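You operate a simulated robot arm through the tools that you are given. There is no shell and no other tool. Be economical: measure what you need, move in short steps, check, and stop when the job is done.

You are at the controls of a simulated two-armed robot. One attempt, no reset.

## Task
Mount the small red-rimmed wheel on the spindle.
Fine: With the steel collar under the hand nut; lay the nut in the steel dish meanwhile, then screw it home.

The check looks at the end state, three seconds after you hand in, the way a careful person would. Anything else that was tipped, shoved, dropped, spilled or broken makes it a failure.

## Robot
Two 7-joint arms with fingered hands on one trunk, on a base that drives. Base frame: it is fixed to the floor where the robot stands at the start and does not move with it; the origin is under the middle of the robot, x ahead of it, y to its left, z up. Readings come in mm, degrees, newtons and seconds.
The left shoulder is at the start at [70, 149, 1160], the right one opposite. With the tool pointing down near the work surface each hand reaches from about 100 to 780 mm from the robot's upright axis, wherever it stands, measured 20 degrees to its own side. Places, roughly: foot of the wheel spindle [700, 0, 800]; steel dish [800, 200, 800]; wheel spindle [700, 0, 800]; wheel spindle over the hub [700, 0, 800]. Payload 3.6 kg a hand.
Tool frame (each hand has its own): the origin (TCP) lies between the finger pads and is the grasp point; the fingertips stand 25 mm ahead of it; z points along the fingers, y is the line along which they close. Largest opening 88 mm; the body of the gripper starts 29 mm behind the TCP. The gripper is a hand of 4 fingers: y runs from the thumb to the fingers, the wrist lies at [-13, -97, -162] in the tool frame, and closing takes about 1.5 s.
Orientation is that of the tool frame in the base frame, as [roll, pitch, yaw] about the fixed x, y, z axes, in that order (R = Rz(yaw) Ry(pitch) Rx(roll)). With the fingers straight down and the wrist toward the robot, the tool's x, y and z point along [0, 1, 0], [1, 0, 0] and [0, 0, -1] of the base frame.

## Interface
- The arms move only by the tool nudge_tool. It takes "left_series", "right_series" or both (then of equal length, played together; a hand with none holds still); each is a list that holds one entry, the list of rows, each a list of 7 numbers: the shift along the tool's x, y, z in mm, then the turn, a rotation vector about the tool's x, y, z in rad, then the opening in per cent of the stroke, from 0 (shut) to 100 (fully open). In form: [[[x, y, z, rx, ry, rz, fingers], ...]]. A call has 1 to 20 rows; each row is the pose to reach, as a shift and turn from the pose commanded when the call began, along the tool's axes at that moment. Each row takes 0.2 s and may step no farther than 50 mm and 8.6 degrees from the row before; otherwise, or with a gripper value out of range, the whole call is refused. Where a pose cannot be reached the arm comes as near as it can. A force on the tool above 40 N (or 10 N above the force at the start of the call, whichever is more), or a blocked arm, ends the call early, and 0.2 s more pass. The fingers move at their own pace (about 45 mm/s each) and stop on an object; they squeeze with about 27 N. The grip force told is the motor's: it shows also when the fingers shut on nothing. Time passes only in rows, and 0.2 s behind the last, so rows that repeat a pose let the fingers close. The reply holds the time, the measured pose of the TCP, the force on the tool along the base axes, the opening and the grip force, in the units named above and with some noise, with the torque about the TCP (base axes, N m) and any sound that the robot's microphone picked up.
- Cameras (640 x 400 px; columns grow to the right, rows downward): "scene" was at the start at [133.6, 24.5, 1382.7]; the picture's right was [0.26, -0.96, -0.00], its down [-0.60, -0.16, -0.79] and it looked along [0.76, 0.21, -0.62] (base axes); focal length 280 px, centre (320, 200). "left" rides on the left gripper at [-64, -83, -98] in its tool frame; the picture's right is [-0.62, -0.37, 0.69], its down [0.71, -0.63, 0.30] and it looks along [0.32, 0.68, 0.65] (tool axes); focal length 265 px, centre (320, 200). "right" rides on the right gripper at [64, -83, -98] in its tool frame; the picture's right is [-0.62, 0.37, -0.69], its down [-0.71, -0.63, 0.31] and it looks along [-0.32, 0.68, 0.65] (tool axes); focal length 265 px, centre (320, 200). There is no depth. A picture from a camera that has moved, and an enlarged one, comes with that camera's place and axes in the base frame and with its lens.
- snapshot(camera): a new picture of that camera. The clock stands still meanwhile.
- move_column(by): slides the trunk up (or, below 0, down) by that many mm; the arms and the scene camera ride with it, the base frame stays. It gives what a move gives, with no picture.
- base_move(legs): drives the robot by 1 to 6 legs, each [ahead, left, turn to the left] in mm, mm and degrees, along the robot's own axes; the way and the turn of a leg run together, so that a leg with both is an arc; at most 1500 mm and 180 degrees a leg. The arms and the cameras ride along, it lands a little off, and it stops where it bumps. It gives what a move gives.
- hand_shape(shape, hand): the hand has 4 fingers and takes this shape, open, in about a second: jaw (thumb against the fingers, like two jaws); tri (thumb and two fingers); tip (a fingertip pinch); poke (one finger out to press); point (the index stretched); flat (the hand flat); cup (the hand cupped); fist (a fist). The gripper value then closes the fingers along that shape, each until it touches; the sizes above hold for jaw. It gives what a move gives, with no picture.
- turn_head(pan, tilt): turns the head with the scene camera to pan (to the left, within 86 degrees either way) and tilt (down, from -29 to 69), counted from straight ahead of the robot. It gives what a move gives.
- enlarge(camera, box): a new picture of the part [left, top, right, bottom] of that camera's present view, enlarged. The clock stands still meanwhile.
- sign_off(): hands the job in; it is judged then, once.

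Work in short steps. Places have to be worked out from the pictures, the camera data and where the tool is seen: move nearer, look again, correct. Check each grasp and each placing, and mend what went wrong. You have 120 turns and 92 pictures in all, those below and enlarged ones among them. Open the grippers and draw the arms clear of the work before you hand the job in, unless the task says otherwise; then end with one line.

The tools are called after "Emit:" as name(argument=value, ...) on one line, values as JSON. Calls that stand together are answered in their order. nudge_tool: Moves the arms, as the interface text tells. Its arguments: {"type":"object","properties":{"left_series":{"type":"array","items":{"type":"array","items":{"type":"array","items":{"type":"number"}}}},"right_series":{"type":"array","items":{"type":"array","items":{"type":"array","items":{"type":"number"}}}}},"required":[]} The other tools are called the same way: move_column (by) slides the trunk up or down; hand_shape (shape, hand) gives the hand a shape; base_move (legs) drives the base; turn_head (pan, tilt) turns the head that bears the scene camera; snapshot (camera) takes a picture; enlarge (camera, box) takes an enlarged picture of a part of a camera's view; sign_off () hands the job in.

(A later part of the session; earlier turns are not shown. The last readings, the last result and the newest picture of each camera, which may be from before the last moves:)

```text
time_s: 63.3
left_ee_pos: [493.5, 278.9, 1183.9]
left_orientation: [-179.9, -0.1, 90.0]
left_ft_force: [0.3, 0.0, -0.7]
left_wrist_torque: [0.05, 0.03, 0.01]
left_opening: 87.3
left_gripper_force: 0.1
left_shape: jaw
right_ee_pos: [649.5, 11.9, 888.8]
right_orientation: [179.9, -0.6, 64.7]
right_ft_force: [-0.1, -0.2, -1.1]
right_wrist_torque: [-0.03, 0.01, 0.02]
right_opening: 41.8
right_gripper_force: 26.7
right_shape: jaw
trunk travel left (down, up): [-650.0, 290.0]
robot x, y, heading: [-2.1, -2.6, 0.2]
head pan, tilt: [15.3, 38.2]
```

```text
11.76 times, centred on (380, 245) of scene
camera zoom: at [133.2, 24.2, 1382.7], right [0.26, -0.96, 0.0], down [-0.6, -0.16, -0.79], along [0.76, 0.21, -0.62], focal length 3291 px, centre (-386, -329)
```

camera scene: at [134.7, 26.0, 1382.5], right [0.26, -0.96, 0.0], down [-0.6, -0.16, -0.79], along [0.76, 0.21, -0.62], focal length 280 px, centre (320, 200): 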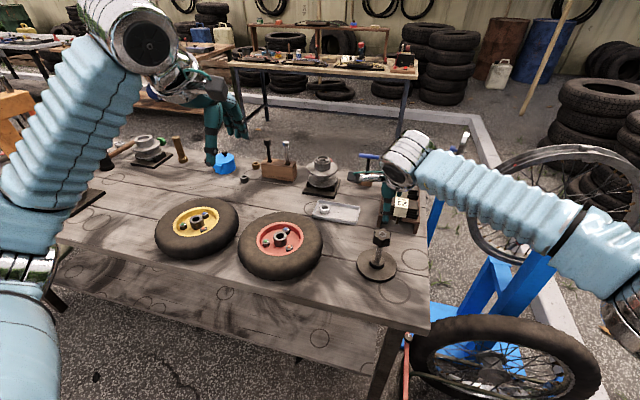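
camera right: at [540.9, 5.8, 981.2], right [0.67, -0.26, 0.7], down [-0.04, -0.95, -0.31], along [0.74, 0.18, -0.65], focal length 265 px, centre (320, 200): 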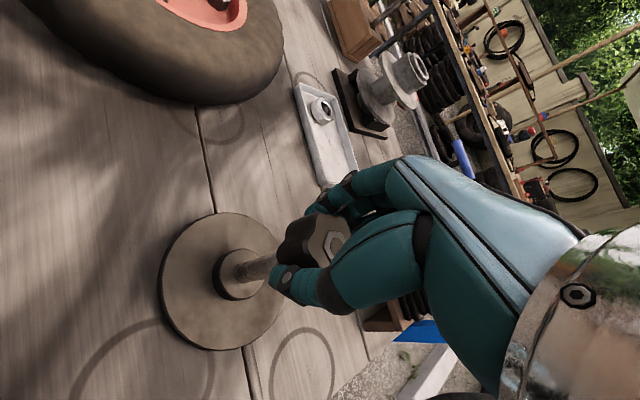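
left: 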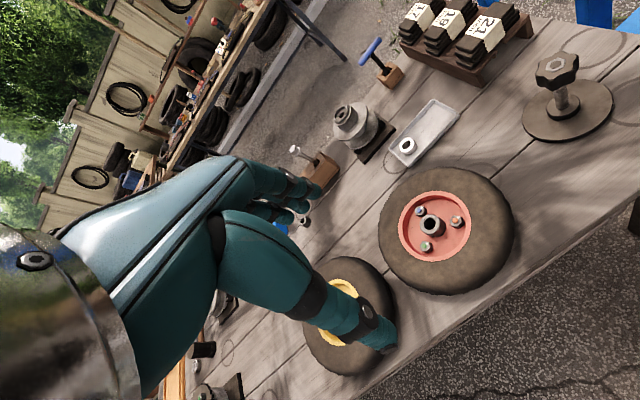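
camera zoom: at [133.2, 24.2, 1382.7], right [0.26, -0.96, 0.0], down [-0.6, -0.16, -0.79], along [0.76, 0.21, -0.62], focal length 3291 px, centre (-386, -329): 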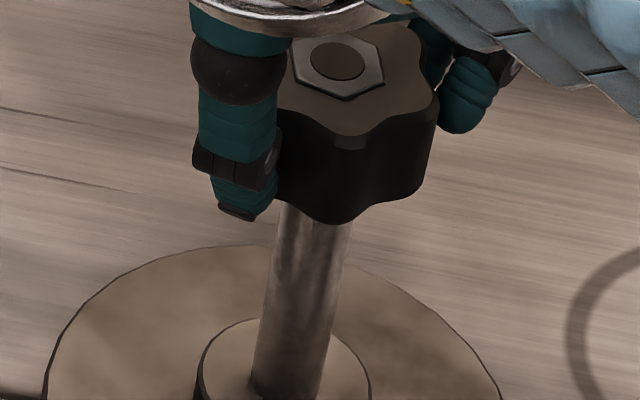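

The nut is free and came up 8 mm with the hand. I'll lift it clear of the spindle, and tilt the head down to see how much room the base has to drive up to the bench.

Emit:
nudge_tool(right_series=[[[0, 0, -15, 0, 0, 0, 0], [0, 0, -40, 0, 0, 0, 0], [0, 0, -80, 0, 0, 0, 0], [0, 0, -110, 0, 0, 0, 0]]])

Emit:
turn_head(pan=0, tilt=65)

Emit:
snapshot(camera="scene")

Emit:
snapshot(camera="right")

```text
time_s: 64.3
left_ee_pos: [494.4, 279.0, 1185.0]
left_orientation: [-180.0, 0.0, 90.0]
left_ft_force: [0.0, -0.3, 1.5]
left_wrist_torque: [-0.01, 0.01, -0.01]
left_opening: 87.7
left_gripper_force: 0.1
left_shape: jaw
right_ee_pos: [648.6, 10.9, 1000.3]
right_orientation: [179.9, -0.6, 64.8]
right_ft_force: [-0.4, -0.4, -1.0]
right_wrist_torque: [-0.02, 0.01, -0.02]
right_opening: 41.7
right_gripper_force: 26.6
right_shape: jaw
trunk travel left (down, up): [-650.0, 290.0]
robot x, y, heading: [3.4, 1.2, -0.0]
head pan, tilt: [15.3, 38.2]
```

```text
time_s: 65.2
left_ee_pos: [494.6, 279.3, 1184.1]
left_orientation: [179.9, 0.0, 90.0]
left_ft_force: [-0.2, 0.9, -0.7]
left_wrist_torque: [-0.05, -0.01, 0.0]
left_opening: 87.6
left_gripper_force: 0.2
left_shape: jaw
right_ee_pos: [649.9, 9.8, 999.4]
right_orientation: [179.9, -0.6, 64.7]
right_ft_force: [-0.2, -0.3, 0.1]
right_wrist_torque: [-0.01, 0.03, 0.02]
right_opening: 41.8
right_gripper_force: 27.2
right_shape: jaw
trunk travel left (down, up): [-650.0, 290.0]
robot x, y, heading: [0.8, -0.9, 0.1]
head pan, tilt: [0.0, 65.0]
```

```text
66 pictures are left
camera scene: at [110.7, 1.6, 1347.7], right [0.0, -1.0, 0.0], down [-0.91, 0.0, -0.42], along [0.42, 0.0, -0.91], focal length 280 px, centre (320, 200)
```

scene: 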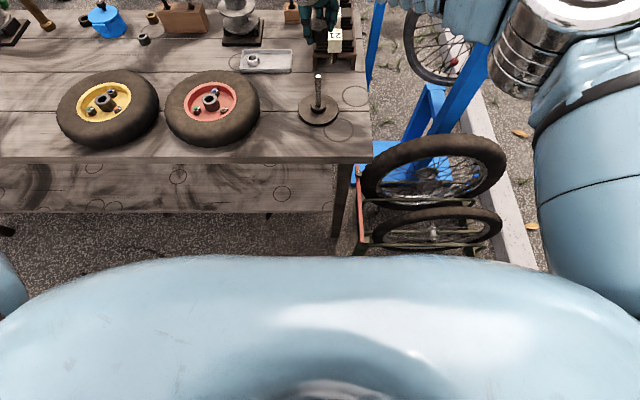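

```text
65 pictures are left
camera right: at [601.0, 103.7, 1098.8], right [0.06, -0.72, 0.69], down [-0.87, -0.37, -0.31], along [0.48, -0.58, -0.66], focal length 265 px, centre (320, 200)
```

right: 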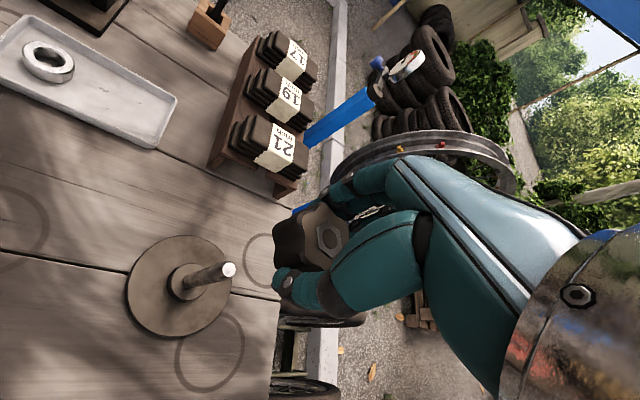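

The nut is in hand and the spindle bare (top ≈ z 882). The dish is beyond comfortable reach; the bench edge is near x 487, so I'll drive 110 ahead and 100 left.

Emit:
base_move(legs=[[110, 100, 0]])

Emit:
turn_head(pan=0, tilt=52)

Emit:
snapshot(camera="scene")

Emit:
snapshot(camera="right")

```text
time_s: 67.3
left_ee_pos: [601.6, 374.6, 1185.6]
left_orientation: [180.0, -0.2, 90.3]
left_ft_force: [-0.6, -0.4, 0.5]
left_wrist_torque: [0.04, 0.0, 0.01]
left_opening: 87.6
left_gripper_force: 0.0
left_shape: jaw
right_ee_pos: [757.3, 107.5, 1001.9]
right_orientation: [179.8, -0.9, 65.0]
right_ft_force: [0.6, -0.6, -0.9]
right_wrist_torque: [-0.02, -0.03, 0.02]
right_opening: 41.4
right_gripper_force: 27.3
right_shape: jaw
trunk travel left (down, up): [-650.0, 290.0]
robot x, y, heading: [114.6, 96.4, 0.3]
head pan, tilt: [0.0, 65.0]
```

```text
time_s: 68.1
left_ee_pos: [604.0, 379.7, 1183.9]
left_orientation: [-180.0, -0.1, 90.2]
left_ft_force: [-0.7, -0.8, 0.0]
left_wrist_torque: [0.0, -0.01, 0.0]
left_opening: 87.5
left_gripper_force: 0.0
left_shape: jaw
right_ee_pos: [760.9, 110.7, 999.5]
right_orientation: [179.8, -0.5, 64.9]
right_ft_force: [-1.2, -0.5, -0.7]
right_wrist_torque: [0.01, -0.01, 0.01]
right_opening: 41.4
right_gripper_force: 27.0
right_shape: jaw
trunk travel left (down, up): [-650.0, 290.0]
robot x, y, heading: [113.8, 100.7, 0.2]
head pan, tilt: [0.0, 52.0]
```

```text
64 pictures are left
camera scene: at [238.8, 103.2, 1363.1], right [0.0, -1.0, 0.0], down [-0.79, 0.0, -0.62], along [0.62, 0.0, -0.79], focal length 280 px, centre (320, 200)
```

scene: 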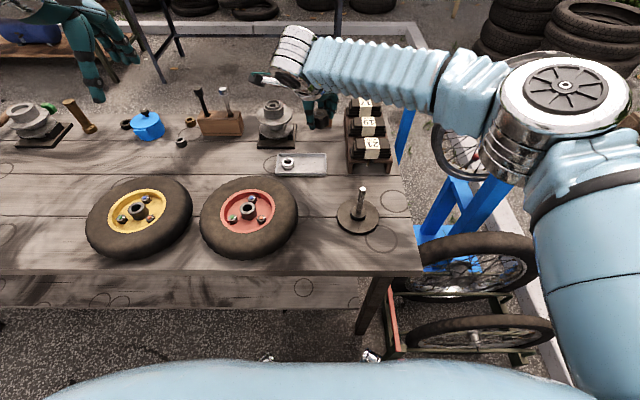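

```text
63 pictures are left
camera right: at [711.1, 204.0, 1099.1], right [0.07, -0.72, 0.69], down [-0.87, -0.38, -0.31], along [0.49, -0.58, -0.66], focal length 265 px, centre (320, 200)
```

right: 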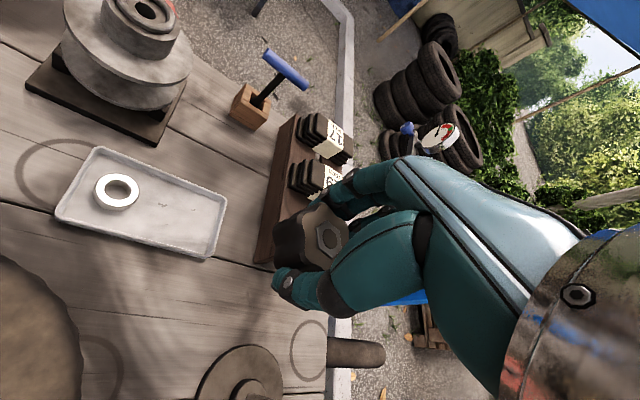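

The dish spans about x 792–873, y 87–228, with the collar at (826, 198). I'll move the nut over the clear end at (832, 126), down to z ~870, and look.

Emit:
nudge_tool(right_series=[[[15, 19, 20, 0, 0, 0, 0], [30, 39, 50, 0, 0, 0, 0], [44, 58, 80, 0, 0, 0, 0], [44, 58, 110, 0, 0, 0, 0], [44, 58, 130, 0, 0, 0, 0]]])

Emit:
snapshot(camera="right")

Emit:
enlarge(camera="scene", box=[250, 70, 410, 190])

```text
time_s: 69.5
left_ee_pos: [603.8, 376.5, 1184.8]
left_orientation: [179.9, -0.2, 90.3]
left_ft_force: [0.0, -0.2, 0.1]
left_wrist_torque: [0.02, 0.02, 0.02]
left_opening: 87.8
left_gripper_force: 0.0
left_shape: jaw
right_ee_pos: [824.9, 70.0, 888.4]
right_orientation: [179.6, -1.4, 60.8]
right_ft_force: [0.3, 0.2, 0.0]
right_wrist_torque: [0.01, 0.01, 0.01]
right_opening: 41.4
right_gripper_force: 27.2
right_shape: jaw
right hand out of reach, approached as far as the arm can: row 3, 4, 5
trunk travel left (down, up): [-650.0, 290.0]
robot x, y, heading: [113.1, 98.0, 0.4]
head pan, tilt: [0.0, 52.0]
stopped in row 5 (right hand): the arm was blocked; the commanded pose is now the measured one
```

```text
62 pictures are left
camera right: at [783.4, 165.7, 987.4], right [0.01, -0.73, 0.68], down [-0.89, -0.31, -0.33], along [0.45, -0.6, -0.66], focal length 265 px, centre (320, 200)
```

right: 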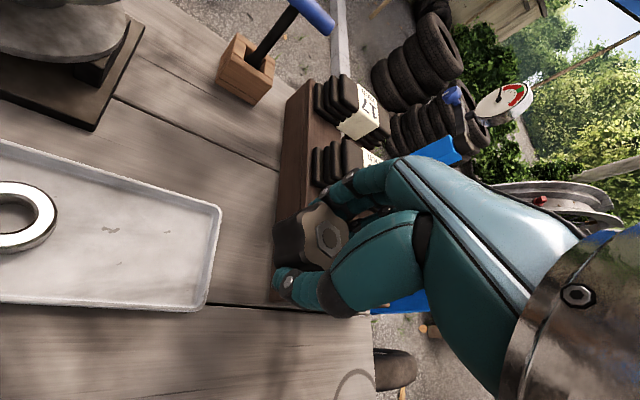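

```text
3.33 times, centred on (330, 130) of scene
camera zoom: at [237.5, 100.4, 1363.3], right [0.0, -1.0, 0.0], down [-0.79, 0.0, -0.62], along [0.62, 0.0, -0.79], focal length 933 px, centre (287, 433)
```

zoom: 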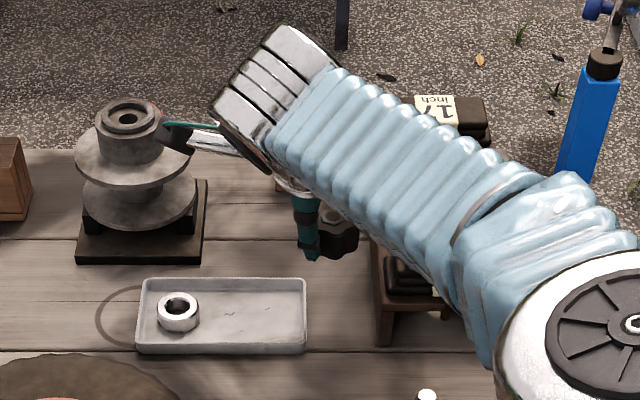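

Out of reach at that wrist yaw. I'll lift away from the boxes and turn the wrist to yaw ~115, which suits the arm better for this spot.

Emit:
nudge_tool(right_series=[[[0, 0, -40, 0, 0, 0, 0], [0, 0, -72, 0, 0, 0, 0], [8, -15, -72, 0, 0, -0.14, 0], [16, -30, -72, 0, 0, -0.28, 0], [24, -46, -72, 0, 0, -0.42, 0], [31, -46, -72, 0, 0, -0.56, 0], [31, -46, -72, 0, 0, -0.7, 0], [31, -46, -72, 0, 0, -0.84, 0], [31, -46, -72, 0, 0, -0.94, 0], [31, -46, -72, 0, 0, -0.94, 0]]])

Emit:
snapshot(camera="right")

```text
time_s: 71.7
left_ee_pos: [604.3, 378.3, 1184.3]
left_orientation: [-179.9, 0.0, 90.2]
left_ft_force: [0.3, -0.3, 0.6]
left_wrist_torque: [-0.03, 0.03, 0.01]
left_opening: 88.0
left_gripper_force: 0.1
left_shape: jaw
right_ee_pos: [799.1, 122.6, 959.6]
right_orientation: [178.7, -0.5, 115.1]
right_ft_force: [0.4, 0.4, -1.4]
right_wrist_torque: [0.02, -0.02, -0.02]
right_opening: 41.2
right_gripper_force: 26.8
right_shape: jaw
trunk travel left (down, up): [-650.0, 290.0]
robot x, y, heading: [111.0, 99.8, 0.3]
head pan, tilt: [0.0, 52.0]
```

```text
60 pictures are left
camera right: at [693.9, 144.9, 1056.3], right [0.58, -0.42, 0.7], down [-0.26, -0.91, -0.33], along [0.77, 0.01, -0.64], focal length 265 px, centre (320, 200)
```

right: 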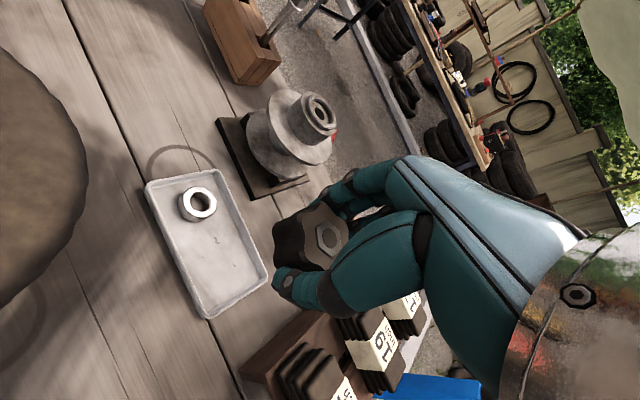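

Good posture now; the clear end of the dish is at about (836, 127). I'll go over it and down to z ~845.

Emit:
nudge_tool(right_series=[[[-6, 18, 20, 0, 0, 0, 0], [-11.5, 35, 40, 0, 0, 0, 0], [-11.5, 35, 70, 0, 0, 0, 0], [-11.5, 35, 95, 0, 0, 0, 0], [-11.5, 35, 115, 0, 0, 0, 0], [-11.5, 35, 115, 0, 0, 0, 0]]])

Emit:
snapshot(camera="right")

Emit:
enlarge(camera="scene", box=[250, 70, 410, 190])

```text
time_s: 73.1
left_ee_pos: [603.1, 376.9, 1185.0]
left_orientation: [180.0, 0.0, 90.2]
left_ft_force: [0.0, -0.2, 0.7]
left_wrist_torque: [-0.01, 0.02, 0.02]
left_opening: 87.7
left_gripper_force: 0.0
left_shape: jaw
right_ee_pos: [823.4, 122.2, 869.5]
right_orientation: [178.5, -0.6, 115.0]
right_ft_force: [0.1, -0.2, -0.4]
right_wrist_torque: [0.01, -0.01, -0.01]
right_opening: 41.2
right_gripper_force: 26.9
right_shape: jaw
right hand out of reach, approached as far as the arm can: row 2, 3, 4, 5, 6
trunk travel left (down, up): [-650.0, 290.0]
robot x, y, heading: [114.4, 102.1, 0.2]
head pan, tilt: [0.0, 52.0]
```

```text
59 pictures are left
camera right: at [719.9, 143.4, 966.3], right [0.58, -0.42, 0.7], down [-0.26, -0.91, -0.33], along [0.77, 0.01, -0.64], focal length 265 px, centre (320, 200)
```

right: 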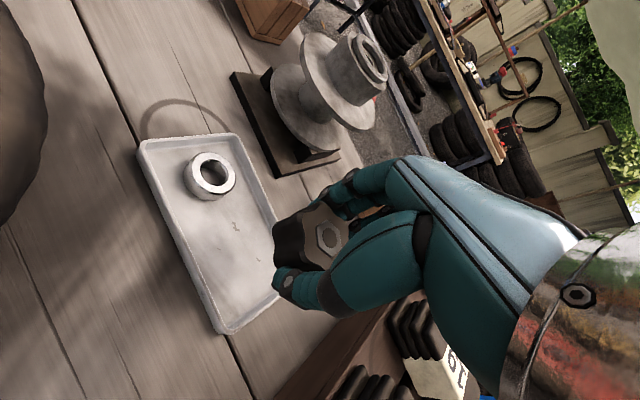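

```text
3.33 times, centred on (330, 130) of scene
camera zoom: at [238.3, 101.4, 1363.2], right [0.0, -1.0, 0.0], down [-0.79, 0.0, -0.62], along [0.62, 0.0, -0.79], focal length 933 px, centre (287, 433)
```

zoom: 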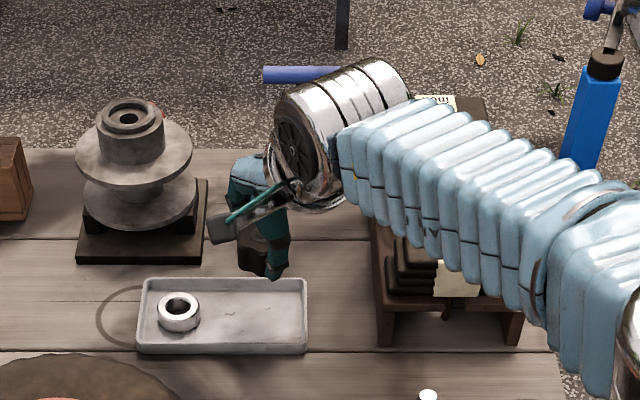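

Still ~13 mm short. I'll draw the hand back, then drive 60 mm closer.

Emit:
nudge_tool(right_series=[[[10, -22, -20, 0, 0, 0, 0], [21, -45, -45, 0, 0, 0, 0]]])

Emit:
base_move(legs=[[60, 0, 0]])

Emit:
snapshot(camera="right")

```text
time_s: 73.7
left_ee_pos: [602.8, 379.0, 1184.2]
left_orientation: [179.9, 0.0, 90.2]
left_ft_force: [0.5, -0.1, 0.3]
left_wrist_torque: [0.0, -0.01, -0.02]
left_opening: 87.5
left_gripper_force: 0.1
left_shape: jaw
right_ee_pos: [774.1, 119.1, 914.8]
right_orientation: [178.6, -0.6, 115.0]
right_ft_force: [0.5, -0.3, -0.2]
right_wrist_torque: [-0.01, 0.02, -0.02]
right_opening: 41.4
right_gripper_force: 27.5
right_shape: jaw
trunk travel left (down, up): [-650.0, 290.0]
robot x, y, heading: [113.1, 99.0, 0.3]
head pan, tilt: [0.0, 52.0]
```

```text
time_s: 75.1
left_ee_pos: [664.1, 376.5, 1185.5]
left_orientation: [179.9, -0.1, 90.1]
left_ft_force: [0.2, 0.0, 0.3]
left_wrist_torque: [0.0, -0.04, 0.03]
left_opening: 87.7
left_gripper_force: 0.2
left_shape: jaw
right_ee_pos: [835.4, 119.1, 915.7]
right_orientation: [178.5, -0.6, 114.9]
right_ft_force: [-0.3, 0.5, -1.0]
right_wrist_torque: [0.0, 0.0, -0.01]
right_opening: 41.3
right_gripper_force: 27.0
right_shape: jaw
trunk travel left (down, up): [-650.0, 290.0]
robot x, y, heading: [179.7, 99.3, 0.4]
head pan, tilt: [0.0, 52.0]
```

```text
57 pictures are left
camera right: at [730.5, 140.8, 1012.4], right [0.58, -0.42, 0.7], down [-0.26, -0.91, -0.33], along [0.77, 0.01, -0.64], focal length 265 px, centre (320, 200)
```

right: 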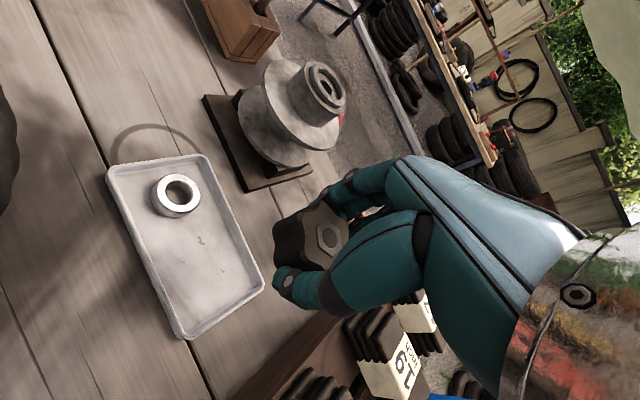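

The clear end is at (836, 130). I'll lower to z ~822 and check heights from the image.

Emit:
nudge_tool(right_series=[[[5, 3, 25, 0, 0, 0, 0], [8.6, 5, 50, 0, 0, 0, 0], [8.6, 5, 75, 0, 0, 0, 0], [8.6, 5, 93, 0, 0, 0, 0], [8.6, 5, 93, 0, 0, 0, 0]]])

Emit:
snapshot(camera="right")

Emit:
enlarge(camera="scene", box=[240, 90, 400, 210])

```text
time_s: 76.3
left_ee_pos: [663.4, 378.0, 1185.3]
left_orientation: [179.9, 0.0, 90.2]
left_ft_force: [-0.1, 0.0, -1.2]
left_wrist_torque: [0.01, -0.02, -0.04]
left_opening: 87.7
left_gripper_force: 0.1
left_shape: jaw
right_ee_pos: [838.4, 131.7, 823.2]
right_orientation: [178.5, -0.5, 115.0]
right_ft_force: [-0.8, 0.2, -0.5]
right_wrist_torque: [0.01, 0.02, 0.0]
right_opening: 41.5
right_gripper_force: 27.0
right_shape: jaw
trunk travel left (down, up): [-650.0, 290.0]
robot x, y, heading: [178.6, 98.9, 0.2]
head pan, tilt: [0.0, 52.0]
```

```text
56 pictures are left
camera right: at [733.9, 154.3, 918.8], right [0.58, -0.42, 0.7], down [-0.26, -0.91, -0.33], along [0.77, 0.01, -0.64], focal length 265 px, centre (320, 200)
```

right: 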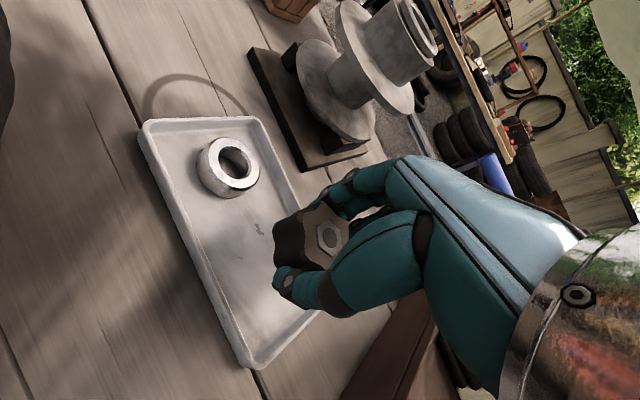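

```text
3.33 times, centred on (320, 150) of scene
camera zoom: at [302.3, 101.7, 1363.2], right [0.0, -1.0, 0.0], down [-0.79, 0.0, -0.62], along [0.62, 0.0, -0.79], focal length 933 px, centre (320, 367)
```

zoom: 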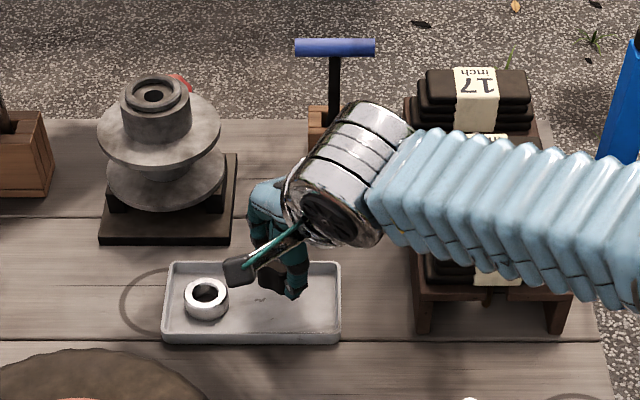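

Position looks right over the free half. I'll lower in 4 mm steps to feel the floor.

Emit:
nudge_tool(right_series=[[[0, 0, 4, 0, 0, 0, 0], [0, 0, 8, 0, 0, 0, 0], [0, 0, 12, 0, 0, 0, 0], [0, 0, 15, 0, 0, 0, 0]]])

Emit:
enlarge(camera="right", box=[120, 100, 440, 380])

```text
time_s: 77.3
left_ee_pos: [666.2, 376.9, 1185.0]
left_orientation: [-180.0, 0.0, 90.2]
left_ft_force: [-0.3, -0.3, 0.5]
left_wrist_torque: [-0.01, -0.02, -0.01]
left_opening: 87.6
left_gripper_force: 0.0
left_shape: jaw
right_ee_pos: [839.2, 132.8, 807.1]
right_orientation: [178.7, -0.5, 115.0]
right_ft_force: [-0.5, -0.2, -0.7]
right_wrist_torque: [0.03, 0.01, -0.03]
right_opening: 41.1
right_gripper_force: 26.8
right_shape: jaw
trunk travel left (down, up): [-650.0, 290.0]
robot x, y, heading: [175.0, 104.6, 0.3]
head pan, tilt: [0.0, 52.0]
```

```text
1.43 times, centred on (280, 240) of right
camera zoom: at [734.0, 153.6, 903.8], right [0.58, -0.42, 0.7], down [-0.26, -0.91, -0.33], along [0.77, 0.01, -0.64], focal length 379 px, centre (377, 143)
```

zoom: 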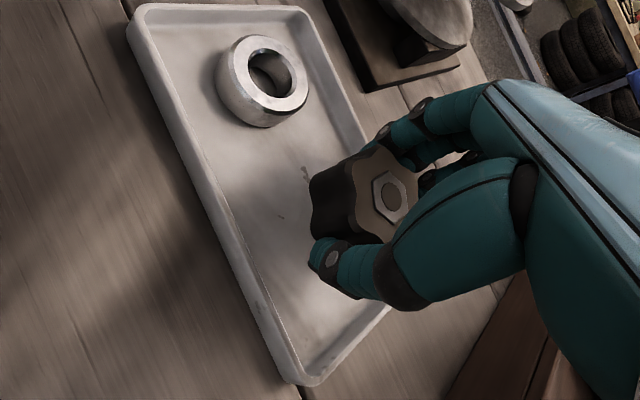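

No contact yet at z 807. Continuing down in small steps.

Emit:
nudge_tool(right_series=[[[0, 0, 3, 0, 0, 0, 0], [0, 0, 6, 0, 0, 0, 0], [0, 0, 8, 0, 0, 0, 0], [0, 0, 10, 0, 0, 0, 0]]])

Emit:
enlarge(camera="right", box=[120, 100, 440, 380])

```text
time_s: 78.3
left_ee_pos: [663.8, 378.1, 1185.4]
left_orientation: [179.8, 0.0, 90.1]
left_ft_force: [0.2, -0.5, 0.6]
left_wrist_torque: [0.0, 0.03, 0.03]
left_opening: 87.6
left_gripper_force: 0.0
left_shape: jaw
right_ee_pos: [837.9, 132.4, 796.2]
right_orientation: [178.8, -0.6, 115.1]
right_ft_force: [0.0, 1.1, -0.4]
right_wrist_torque: [0.0, 0.01, -0.01]
right_opening: 41.2
right_gripper_force: 27.1
right_shape: jaw
trunk travel left (down, up): [-650.0, 290.0]
robot x, y, heading: [180.6, 97.2, 0.5]
head pan, tilt: [0.0, 52.0]
```

```text
1.43 times, centred on (280, 240) of right
camera zoom: at [733.8, 154.3, 893.6], right [0.58, -0.42, 0.7], down [-0.26, -0.91, -0.33], along [0.77, 0.01, -0.64], focal length 379 px, centre (377, 143)
```

zoom: 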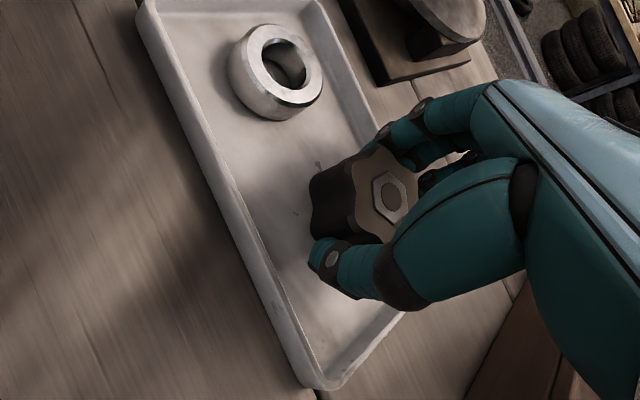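

Still free at z 796; continue down.

Emit:
nudge_tool(right_series=[[[0, 0, 3, 0, 0, 0, 0], [0, 0, 6, 0, 0, 0, 0], [0, 0, 9, 0, 0, 0, 0], [0, 0, 11, 0, 0, 0, 0], [0, 0, 13, 0, 0, 0, 0]]])

Emit:
enlarge(camera="right", box=[120, 100, 440, 380])

```text
time_s: 79.5
left_ee_pos: [660.3, 377.8, 1187.9]
left_orientation: [179.7, 0.1, 90.2]
left_ft_force: [0.1, -0.5, 0.0]
left_wrist_torque: [0.0, 0.02, 0.01]
left_opening: 87.6
left_gripper_force: 0.1
left_shape: jaw
right_ee_pos: [835.2, 133.3, 790.7]
right_orientation: [178.1, -0.5, 115.0]
right_ft_force: [-8.2, -0.4, 27.9]
right_wrist_torque: [0.05, -0.46, 0.05]
right_opening: 41.0
right_gripper_force: 27.4
right_shape: jaw
trunk travel left (down, up): [-650.0, 290.0]
robot x, y, heading: [179.1, 103.6, 0.3]
head pan, tilt: [0.0, 52.0]
```

```text
1.43 times, centred on (280, 240) of right
camera zoom: at [731.1, 154.7, 886.6], right [0.58, -0.42, 0.7], down [-0.26, -0.91, -0.33], along [0.77, 0.01, -0.63], focal length 379 px, centre (377, 143)
```

zoom: 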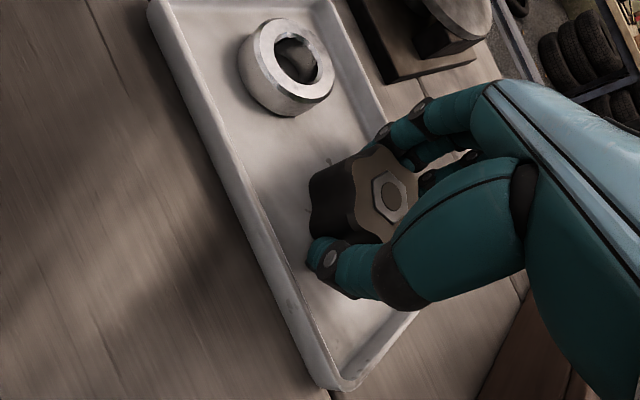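

Contact felt (28 N) at z ≈ 790. I'll ease off, open to release the nut, and rise.

Emit:
nudge_tool(right_series=[[[0, 0, -6, 0, 0, 0, 0], [0, 0, -6, 0, 0, 0, 52], [0, 0, -6, 0, 0, 0, 60], [0, 0, -6, 0, 0, 0, 65], [0, 0, -6, 0, 0, 0, 65], [0, 0, -30, 0, 0, 0, 65], [0, 0, -70, 0, 0, 0, 65], [0, 0, -110, 0, 0, 0, 80]]])

Emit:
snapshot(camera="right")

```text
time_s: 81.3
left_ee_pos: [663.6, 377.8, 1184.3]
left_orientation: [179.9, 0.0, 90.2]
left_ft_force: [-0.2, -0.1, 0.2]
left_wrist_torque: [0.02, 0.02, -0.02]
left_opening: 87.5
left_gripper_force: 0.0
left_shape: jaw
right_ee_pos: [836.9, 131.1, 894.8]
right_orientation: [178.6, -0.5, 115.0]
right_ft_force: [-0.6, -0.1, 0.2]
right_wrist_torque: [-0.02, 0.0, -0.02]
right_opening: 70.1
right_gripper_force: 0.0
right_shape: jaw
trunk travel left (down, up): [-650.0, 290.0]
robot x, y, heading: [177.3, 101.4, 0.2]
head pan, tilt: [0.0, 52.0]
```

```text
51 pictures are left
camera right: at [734.0, 152.5, 992.3], right [0.58, -0.42, 0.7], down [-0.26, -0.91, -0.32], along [0.77, 0.01, -0.64], focal length 265 px, centre (320, 200)
```

right: 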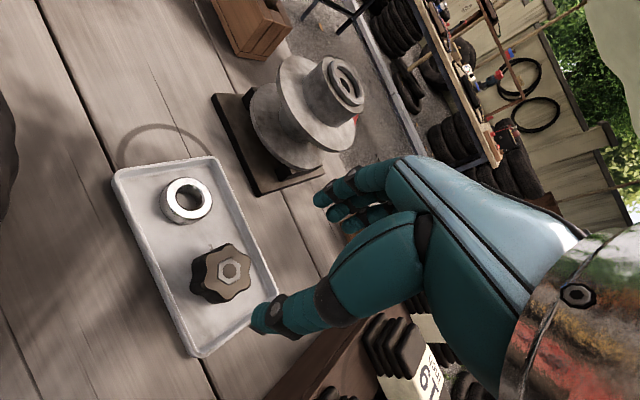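

The nut lies upright in the dish. Now the wheel: I'll bring the left hand over the red hub for a close look, and retract the right hand back toward the right side.

Emit:
nudge_tool(left_series=[[[-15, -7, 32, 0, 0, 0, 100], [-30, -14, 64, 0, 0, 0, 100], [-45, -20, 96, 0, 0, 0, 100], [-62, -27, 128, 0, 0, 0, 100], [-78, -33, 160, 0, 0, 0, 100], [-94, -40, 192, 0, 0, 0, 100], [-110, -46, 215, 0, 0, 0, 100]]], right_series=[[[0, 0, -40, 0, 0, 0, 80], [0, -20, -60, 0, 0, 0.1, 80], [-10, -60, -80, 0, 0, 0.2, 80], [-20, -100, -90, 0, 0, 0.3, 80], [-40, -135, -90, 0, 0, 0.43, 80], [-60, -170, -90, 0, 0, 0.43, 80], [-80, -200, -90, 0, 0, 0.43, 80]]])

Emit:
snapshot(camera="left")

Emit:
snapshot(camera="scene")

```text
time_s: 82.9
left_ee_pos: [617.5, 268.9, 971.6]
left_orientation: [179.7, -0.1, 90.1]
left_ft_force: [0.4, -0.6, 0.4]
left_wrist_torque: [0.0, -0.01, -0.02]
left_opening: 87.8
left_gripper_force: 0.1
left_shape: jaw
right_ee_pos: [688.7, -31.1, 980.3]
right_orientation: [178.8, -1.2, 90.3]
right_ft_force: [0.0, 0.3, -0.8]
right_wrist_torque: [-0.05, -0.03, -0.02]
right_opening: 70.1
right_gripper_force: 0.0
right_shape: jaw
trunk travel left (down, up): [-650.0, 290.0]
robot x, y, heading: [180.4, 100.0, 0.3]
head pan, tilt: [0.0, 52.0]
```

```text
50 pictures are left
camera left: at [535.1, 202.5, 1071.0], right [-0.36, -0.62, -0.69], down [-0.63, 0.71, -0.31], along [0.68, 0.33, -0.65], focal length 265 px, centre (320, 200)
```

left: 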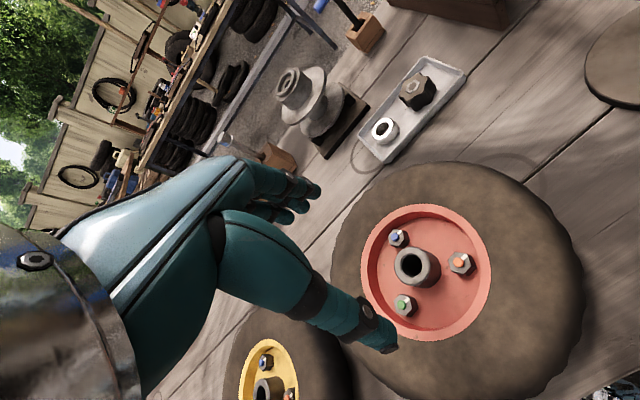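

```text
49 pictures are left
camera scene: at [301.1, 100.6, 1363.5], right [0.0, -1.0, 0.0], down [-0.79, 0.0, -0.62], along [0.62, 0.0, -0.79], focal length 280 px, centre (320, 200)
```

scene: 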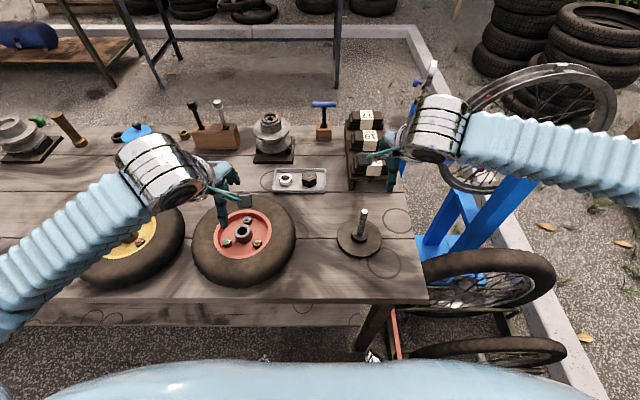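

The hub triangulates to about (642, 281), top z ≈ 807, with bolts around it at radius ~42. I'll zoom in to judge hub and bolt heights, and view the spindle foot for its height.

Emit:
enlarge(camera="left", box=[350, 190, 510, 350])

Emit:
enlarge(camera="scene", box=[190, 190, 300, 290])

Emit:
enlarge(camera="scene", box=[330, 200, 390, 262])

```text
2.50 times, centred on (430, 270) of left
camera zoom: at [535.1, 202.5, 1071.0], right [-0.36, -0.62, -0.69], down [-0.63, 0.71, -0.31], along [0.68, 0.33, -0.65], focal length 664 px, centre (45, 25)
```

zoom: 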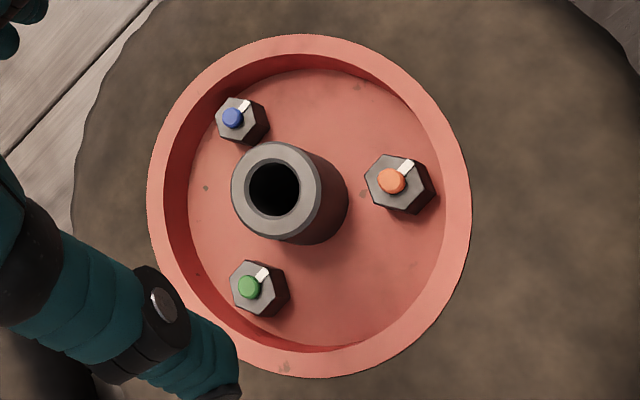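

```text
4.00 times, centred on (245, 240) of scene
camera zoom: at [301.1, 100.6, 1363.5], right [0.0, -1.0, 0.0], down [-0.79, 0.0, -0.62], along [0.62, 0.0, -0.79], focal length 1119 px, centre (620, 40)
```

zoom: 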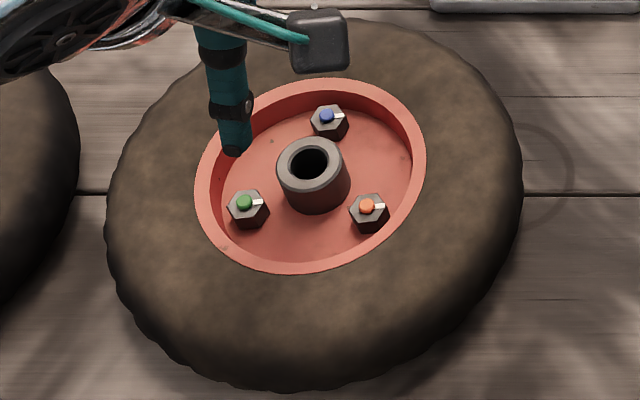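

```text
6.45 times, centred on (360, 231) of scene
camera zoom: at [301.1, 100.6, 1363.5], right [0.0, -1.0, 0.0], down [-0.79, 0.0, -0.62], along [0.62, 0.0, -0.79], focal length 1805 px, centre (62, 0)
```

zoom: 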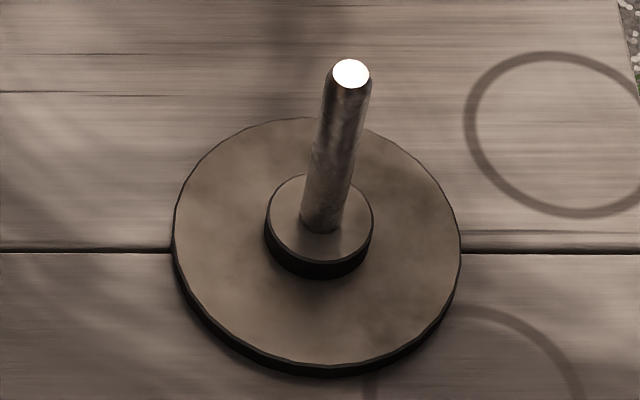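

Spindle: (650, 6), boss top ≈786, tip ≈880, dia ≈15; hub OD ≈38, bore ≈22, top ≈807. I'll grip the hub with the fingertips: go above it at z 870 with the fingers half open and check centring.

Emit:
nudge_tool(left_series=[[[4, 8, 30, 0, 0, 0, 70], [8, 16, 60, 0, 0, 0, 54], [12, 24, 85, 0, 0, 0, 54], [12, 24, 101, 0, 0, 0, 54], [12, 24, 101, 0, 0, 0, 54]]])

Emit:
snapshot(camera="left")

Emit:
enlarge(camera="scene", box=[190, 160, 310, 280])

```text
time_s: 84.1
left_ee_pos: [642.4, 279.0, 868.5]
left_orientation: [-179.9, 0.0, 90.2]
left_ft_force: [-0.1, -0.8, -0.7]
left_wrist_torque: [-0.03, 0.02, -0.01]
left_opening: 48.2
left_gripper_force: 0.0
left_shape: jaw
right_ee_pos: [689.3, -29.0, 980.6]
right_orientation: [179.0, -1.0, 90.4]
right_ft_force: [-0.1, 0.0, -0.1]
right_wrist_torque: [-0.02, 0.0, -0.01]
right_opening: 70.1
right_gripper_force: 0.1
right_shape: jaw
trunk travel left (down, up): [-650.0, 290.0]
robot x, y, heading: [178.4, 98.6, 0.3]
head pan, tilt: [0.0, 52.0]
```

```text
45 pictures are left
camera left: at [560.8, 213.9, 968.6], right [-0.37, -0.62, -0.69], down [-0.63, 0.71, -0.3], along [0.68, 0.33, -0.65], focal length 265 px, centre (320, 200)
```

left: 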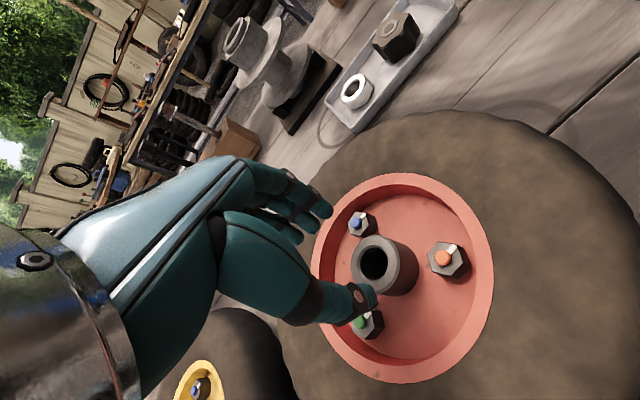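

```text
3.33 times, centred on (250, 220) of scene
camera zoom: at [302.9, 102.3, 1363.2], right [0.0, -1.0, 0.0], down [-0.79, 0.0, -0.62], along [0.62, 0.0, -0.79], focal length 933 px, centre (553, 133)
```

zoom: 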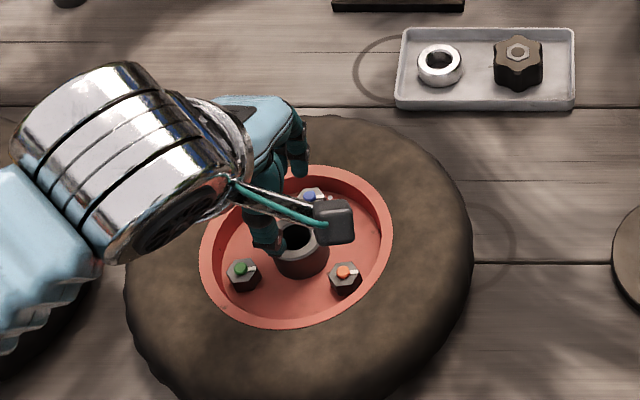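

Hub centre estimate (645, 283). I'll correct by (+2, +4) and descend to z ~828, then look.

Emit:
nudge_tool(left_series=[[[2, 1, 15, 0, 0, 0, 54], [4, 2, 30, 0, 0, 0, 54], [4, 2, 40, 0, 0, 0, 54], [4, 2, 40, 0, 0, 0, 54]]])

Emit:
enlarge(camera="left", box=[220, 150, 480, 350])

Emit:
enlarge(camera="scene", box=[215, 190, 275, 250])

```text
time_s: 85.1
left_ee_pos: [645.8, 284.3, 829.9]
left_orientation: [179.8, 0.0, 90.2]
left_ft_force: [-0.3, 0.4, 11.2]
left_wrist_torque: [-0.09, -0.34, -0.01]
left_opening: 47.7
left_gripper_force: 0.0
left_shape: jaw
right_ee_pos: [687.3, -27.9, 980.1]
right_orientation: [179.0, -1.1, 90.4]
right_ft_force: [0.2, -0.2, -0.4]
right_wrist_torque: [0.06, -0.02, 0.0]
right_opening: 70.1
right_gripper_force: 0.0
right_shape: jaw
trunk travel left (down, up): [-650.0, 290.0]
robot x, y, heading: [179.0, 99.3, 0.2]
head pan, tilt: [0.0, 52.0]
```

```text
2.00 times, centred on (350, 250) of left
camera zoom: at [562.1, 219.4, 929.2], right [-0.36, -0.62, -0.69], down [-0.63, 0.71, -0.31], along [0.69, 0.33, -0.65], focal length 531 px, centre (260, 100)
```

zoom: 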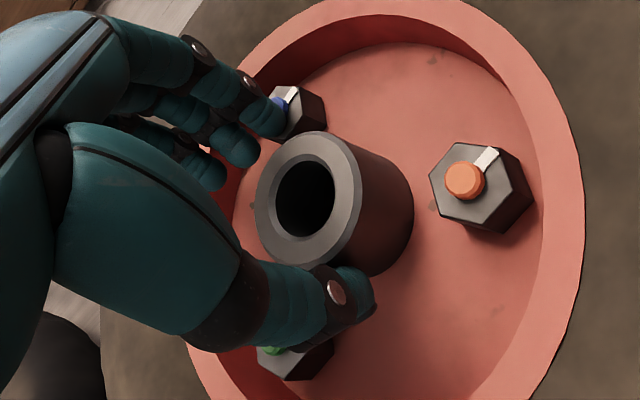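

```text
6.67 times, centred on (245, 220) of scene
camera zoom: at [301.4, 101.7, 1363.5], right [0.0, -1.0, 0.0], down [-0.79, 0.0, -0.62], along [0.62, 0.0, -0.79], focal length 1865 px, centre (820, 67)
```

zoom: 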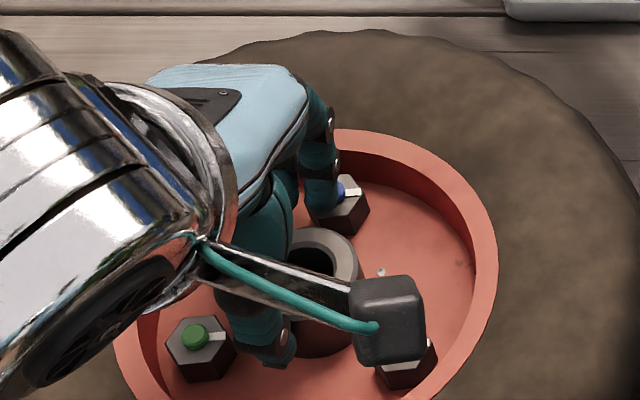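

A fingertip just touches the blue bolt (11 N), with the hub between the fingers. I'll ease up 1 mm and close on the hub.

Emit:
nudge_tool(left_series=[[[0, 2, -1, 0, 0, 0, 54], [0, 2, -1, 0, 0, 0, 20], [0, 2, -1, 0, 0, 0, 0], [0, 2, -1, 0, 0, 0, 0], [0, 2, -1, 0, 0, 0, 0], [0, 2, -1, 0, 0, 0, 0]]])

Emit:
enlarge(camera="left", box=[220, 150, 480, 350])

```text
time_s: 86.5
left_ee_pos: [646.3, 284.2, 829.5]
left_orientation: [-180.0, 0.0, 90.3]
left_ft_force: [-7.4, -0.5, 4.7]
left_wrist_torque: [0.03, 0.17, -0.09]
left_opening: 31.7
left_gripper_force: 27.2
left_shape: jaw
right_ee_pos: [688.0, -28.3, 979.8]
right_orientation: [179.0, -1.1, 90.3]
right_ft_force: [-0.1, 0.2, -0.6]
right_wrist_torque: [0.01, 0.0, -0.01]
right_opening: 70.1
right_gripper_force: 0.0
right_shape: jaw
trunk travel left (down, up): [-650.0, 290.0]
robot x, y, heading: [180.9, 101.5, 0.1]
head pan, tilt: [0.0, 52.0]
```

```text
2.00 times, centred on (350, 250) of left
camera zoom: at [562.6, 219.2, 928.7], right [-0.37, -0.62, -0.69], down [-0.63, 0.71, -0.3], along [0.68, 0.33, -0.65], focal length 531 px, centre (260, 100)
```

zoom: 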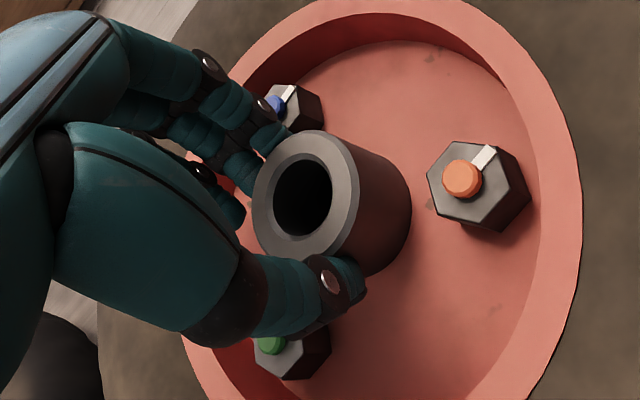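

Gripped (opening 31.7, grip 27 N). Test lift of 15 mm.

Emit:
nudge_tool(left_series=[[[0, 0, -3, 0, 0, 0, 0], [0, 0, -6, 0, 0, 0, 0], [0, 0, -10, 0, 0, 0, 0], [0, 0, -15, 0, 0, 0, 0], [0, 0, -15, 0, 0, 0, 0]]])

Emit:
enlarge(camera="left", box=[220, 150, 480, 350])

Emit:
snapshot(camera="scene")

```text
time_s: 87.7
left_ee_pos: [647.0, 285.5, 843.8]
left_orientation: [-179.9, 0.0, 90.2]
left_ft_force: [0.2, -0.1, -9.6]
left_wrist_torque: [0.07, -0.04, 0.0]
left_opening: 29.3
left_gripper_force: 26.8
left_shape: jaw
right_ee_pos: [689.7, -27.5, 979.8]
right_orientation: [179.1, -1.0, 90.2]
right_ft_force: [-0.6, -0.3, 1.4]
right_wrist_torque: [-0.01, 0.01, -0.03]
right_opening: 70.1
right_gripper_force: 0.1
right_shape: jaw
trunk travel left (down, up): [-650.0, 290.0]
robot x, y, heading: [178.7, 97.9, 0.1]
head pan, tilt: [0.0, 52.0]
```

```text
2.00 times, centred on (350, 250) of left
camera zoom: at [564.5, 219.5, 943.7], right [-0.37, -0.62, -0.69], down [-0.63, 0.71, -0.3], along [0.68, 0.33, -0.65], focal length 531 px, centre (260, 100)
```

zoom: 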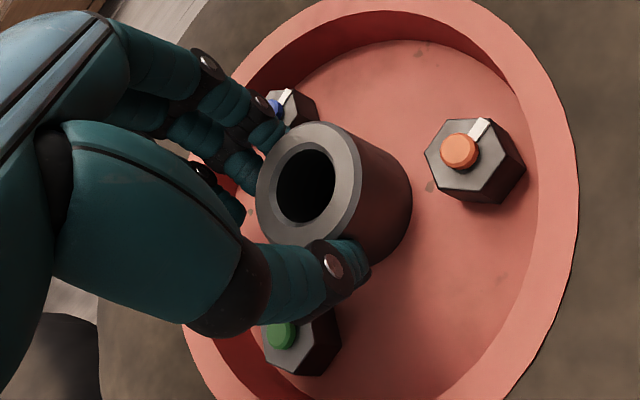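

```text
39 pictures are left
camera scene: at [303.7, 102.7, 1363.1], right [0.0, -1.0, 0.0], down [-0.79, 0.0, -0.62], along [0.62, 0.0, -0.79], focal length 280 px, centre (320, 200)
```

scene: 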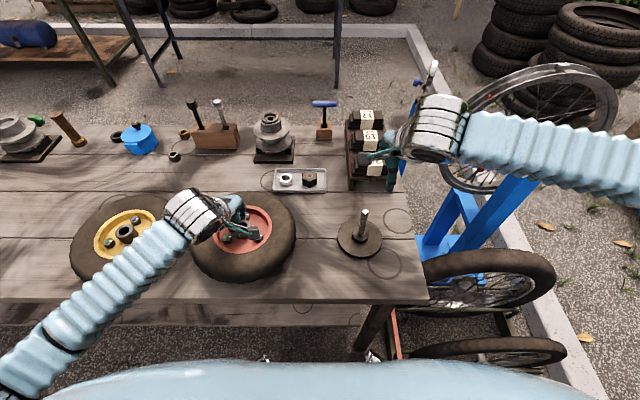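

The wheel hangs level, about 1 kg. I'll raise it another 126 mm while the right hand moves away to the right.

Emit:
nudge_tool(left_series=[[[0, 0, -20, 0, 0, 0, 0], [0, 0, -40, 0, 0, 0, 0], [0, 0, -62, 0, 0, 0, 0], [0, 0, -84, 0, 0, 0, 0], [0, 0, -106, 0, 0, 0, 0], [0, 0, -126, 0, 0, 0, 0], [0, 0, -126, 0, 0, 0, 0]]], right_series=[[[-35, -6, -3, 0, 0, 0, 80], [-70, -12, -6, 0, 0, 0, 80], [-105, -18, -9, 0, 0, 0, 80], [-140, -24, -12, 0, 0, 0, 80], [-175, -30, -15, 0, 0, 0, 80], [-210, -36, -18, 0, 0, 0, 80], [-240, -40, -20, 0, 0, 0, 80]]])

Emit:
snapshot(camera="left")

Emit:
snapshot(camera="scene")

```text
time_s: 89.3
left_ee_pos: [647.3, 285.0, 969.2]
left_orientation: [179.9, 0.0, 90.2]
left_ft_force: [-0.8, -0.5, -8.7]
left_wrist_torque: [0.09, -0.03, -0.03]
left_opening: 29.3
left_gripper_force: 27.0
left_shape: jaw
right_ee_pos: [648.0, -269.3, 995.3]
right_orientation: [179.0, -1.0, 90.5]
right_ft_force: [0.0, -0.1, -0.1]
right_wrist_torque: [0.03, 0.0, -0.01]
right_opening: 70.4
right_gripper_force: 0.0
right_shape: jaw
trunk travel left (down, up): [-650.0, 290.0]
robot x, y, heading: [178.2, 101.1, 0.3]
head pan, tilt: [0.0, 52.0]
```

```text
38 pictures are left
camera left: at [564.3, 220.2, 1068.0], right [-0.37, -0.62, -0.69], down [-0.63, 0.71, -0.3], along [0.68, 0.33, -0.65], focal length 265 px, centre (320, 200)
```

left: 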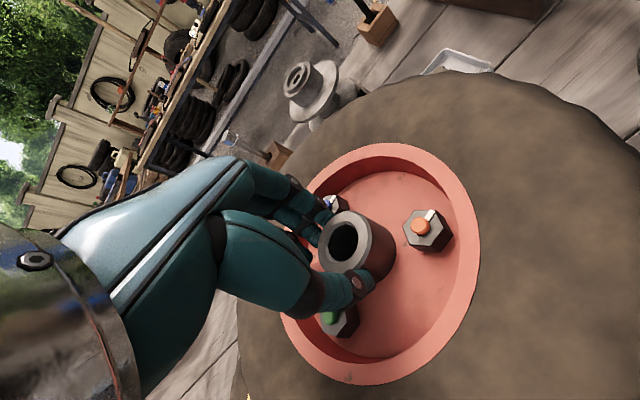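

```text
37 pictures are left
camera scene: at [302.9, 102.1, 1363.2], right [0.0, -1.0, 0.0], down [-0.79, 0.0, -0.62], along [0.62, 0.0, -0.79], focal length 280 px, centre (320, 200)
```

scene: 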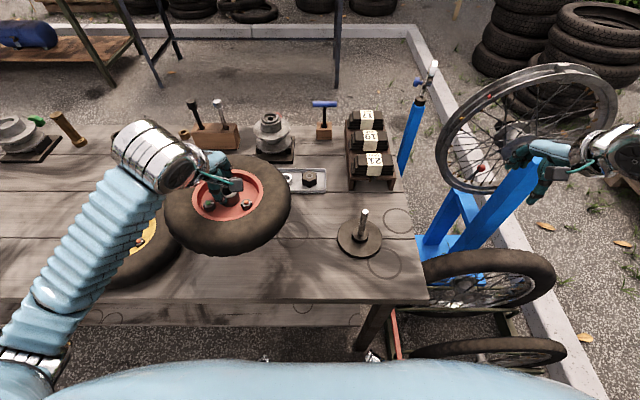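

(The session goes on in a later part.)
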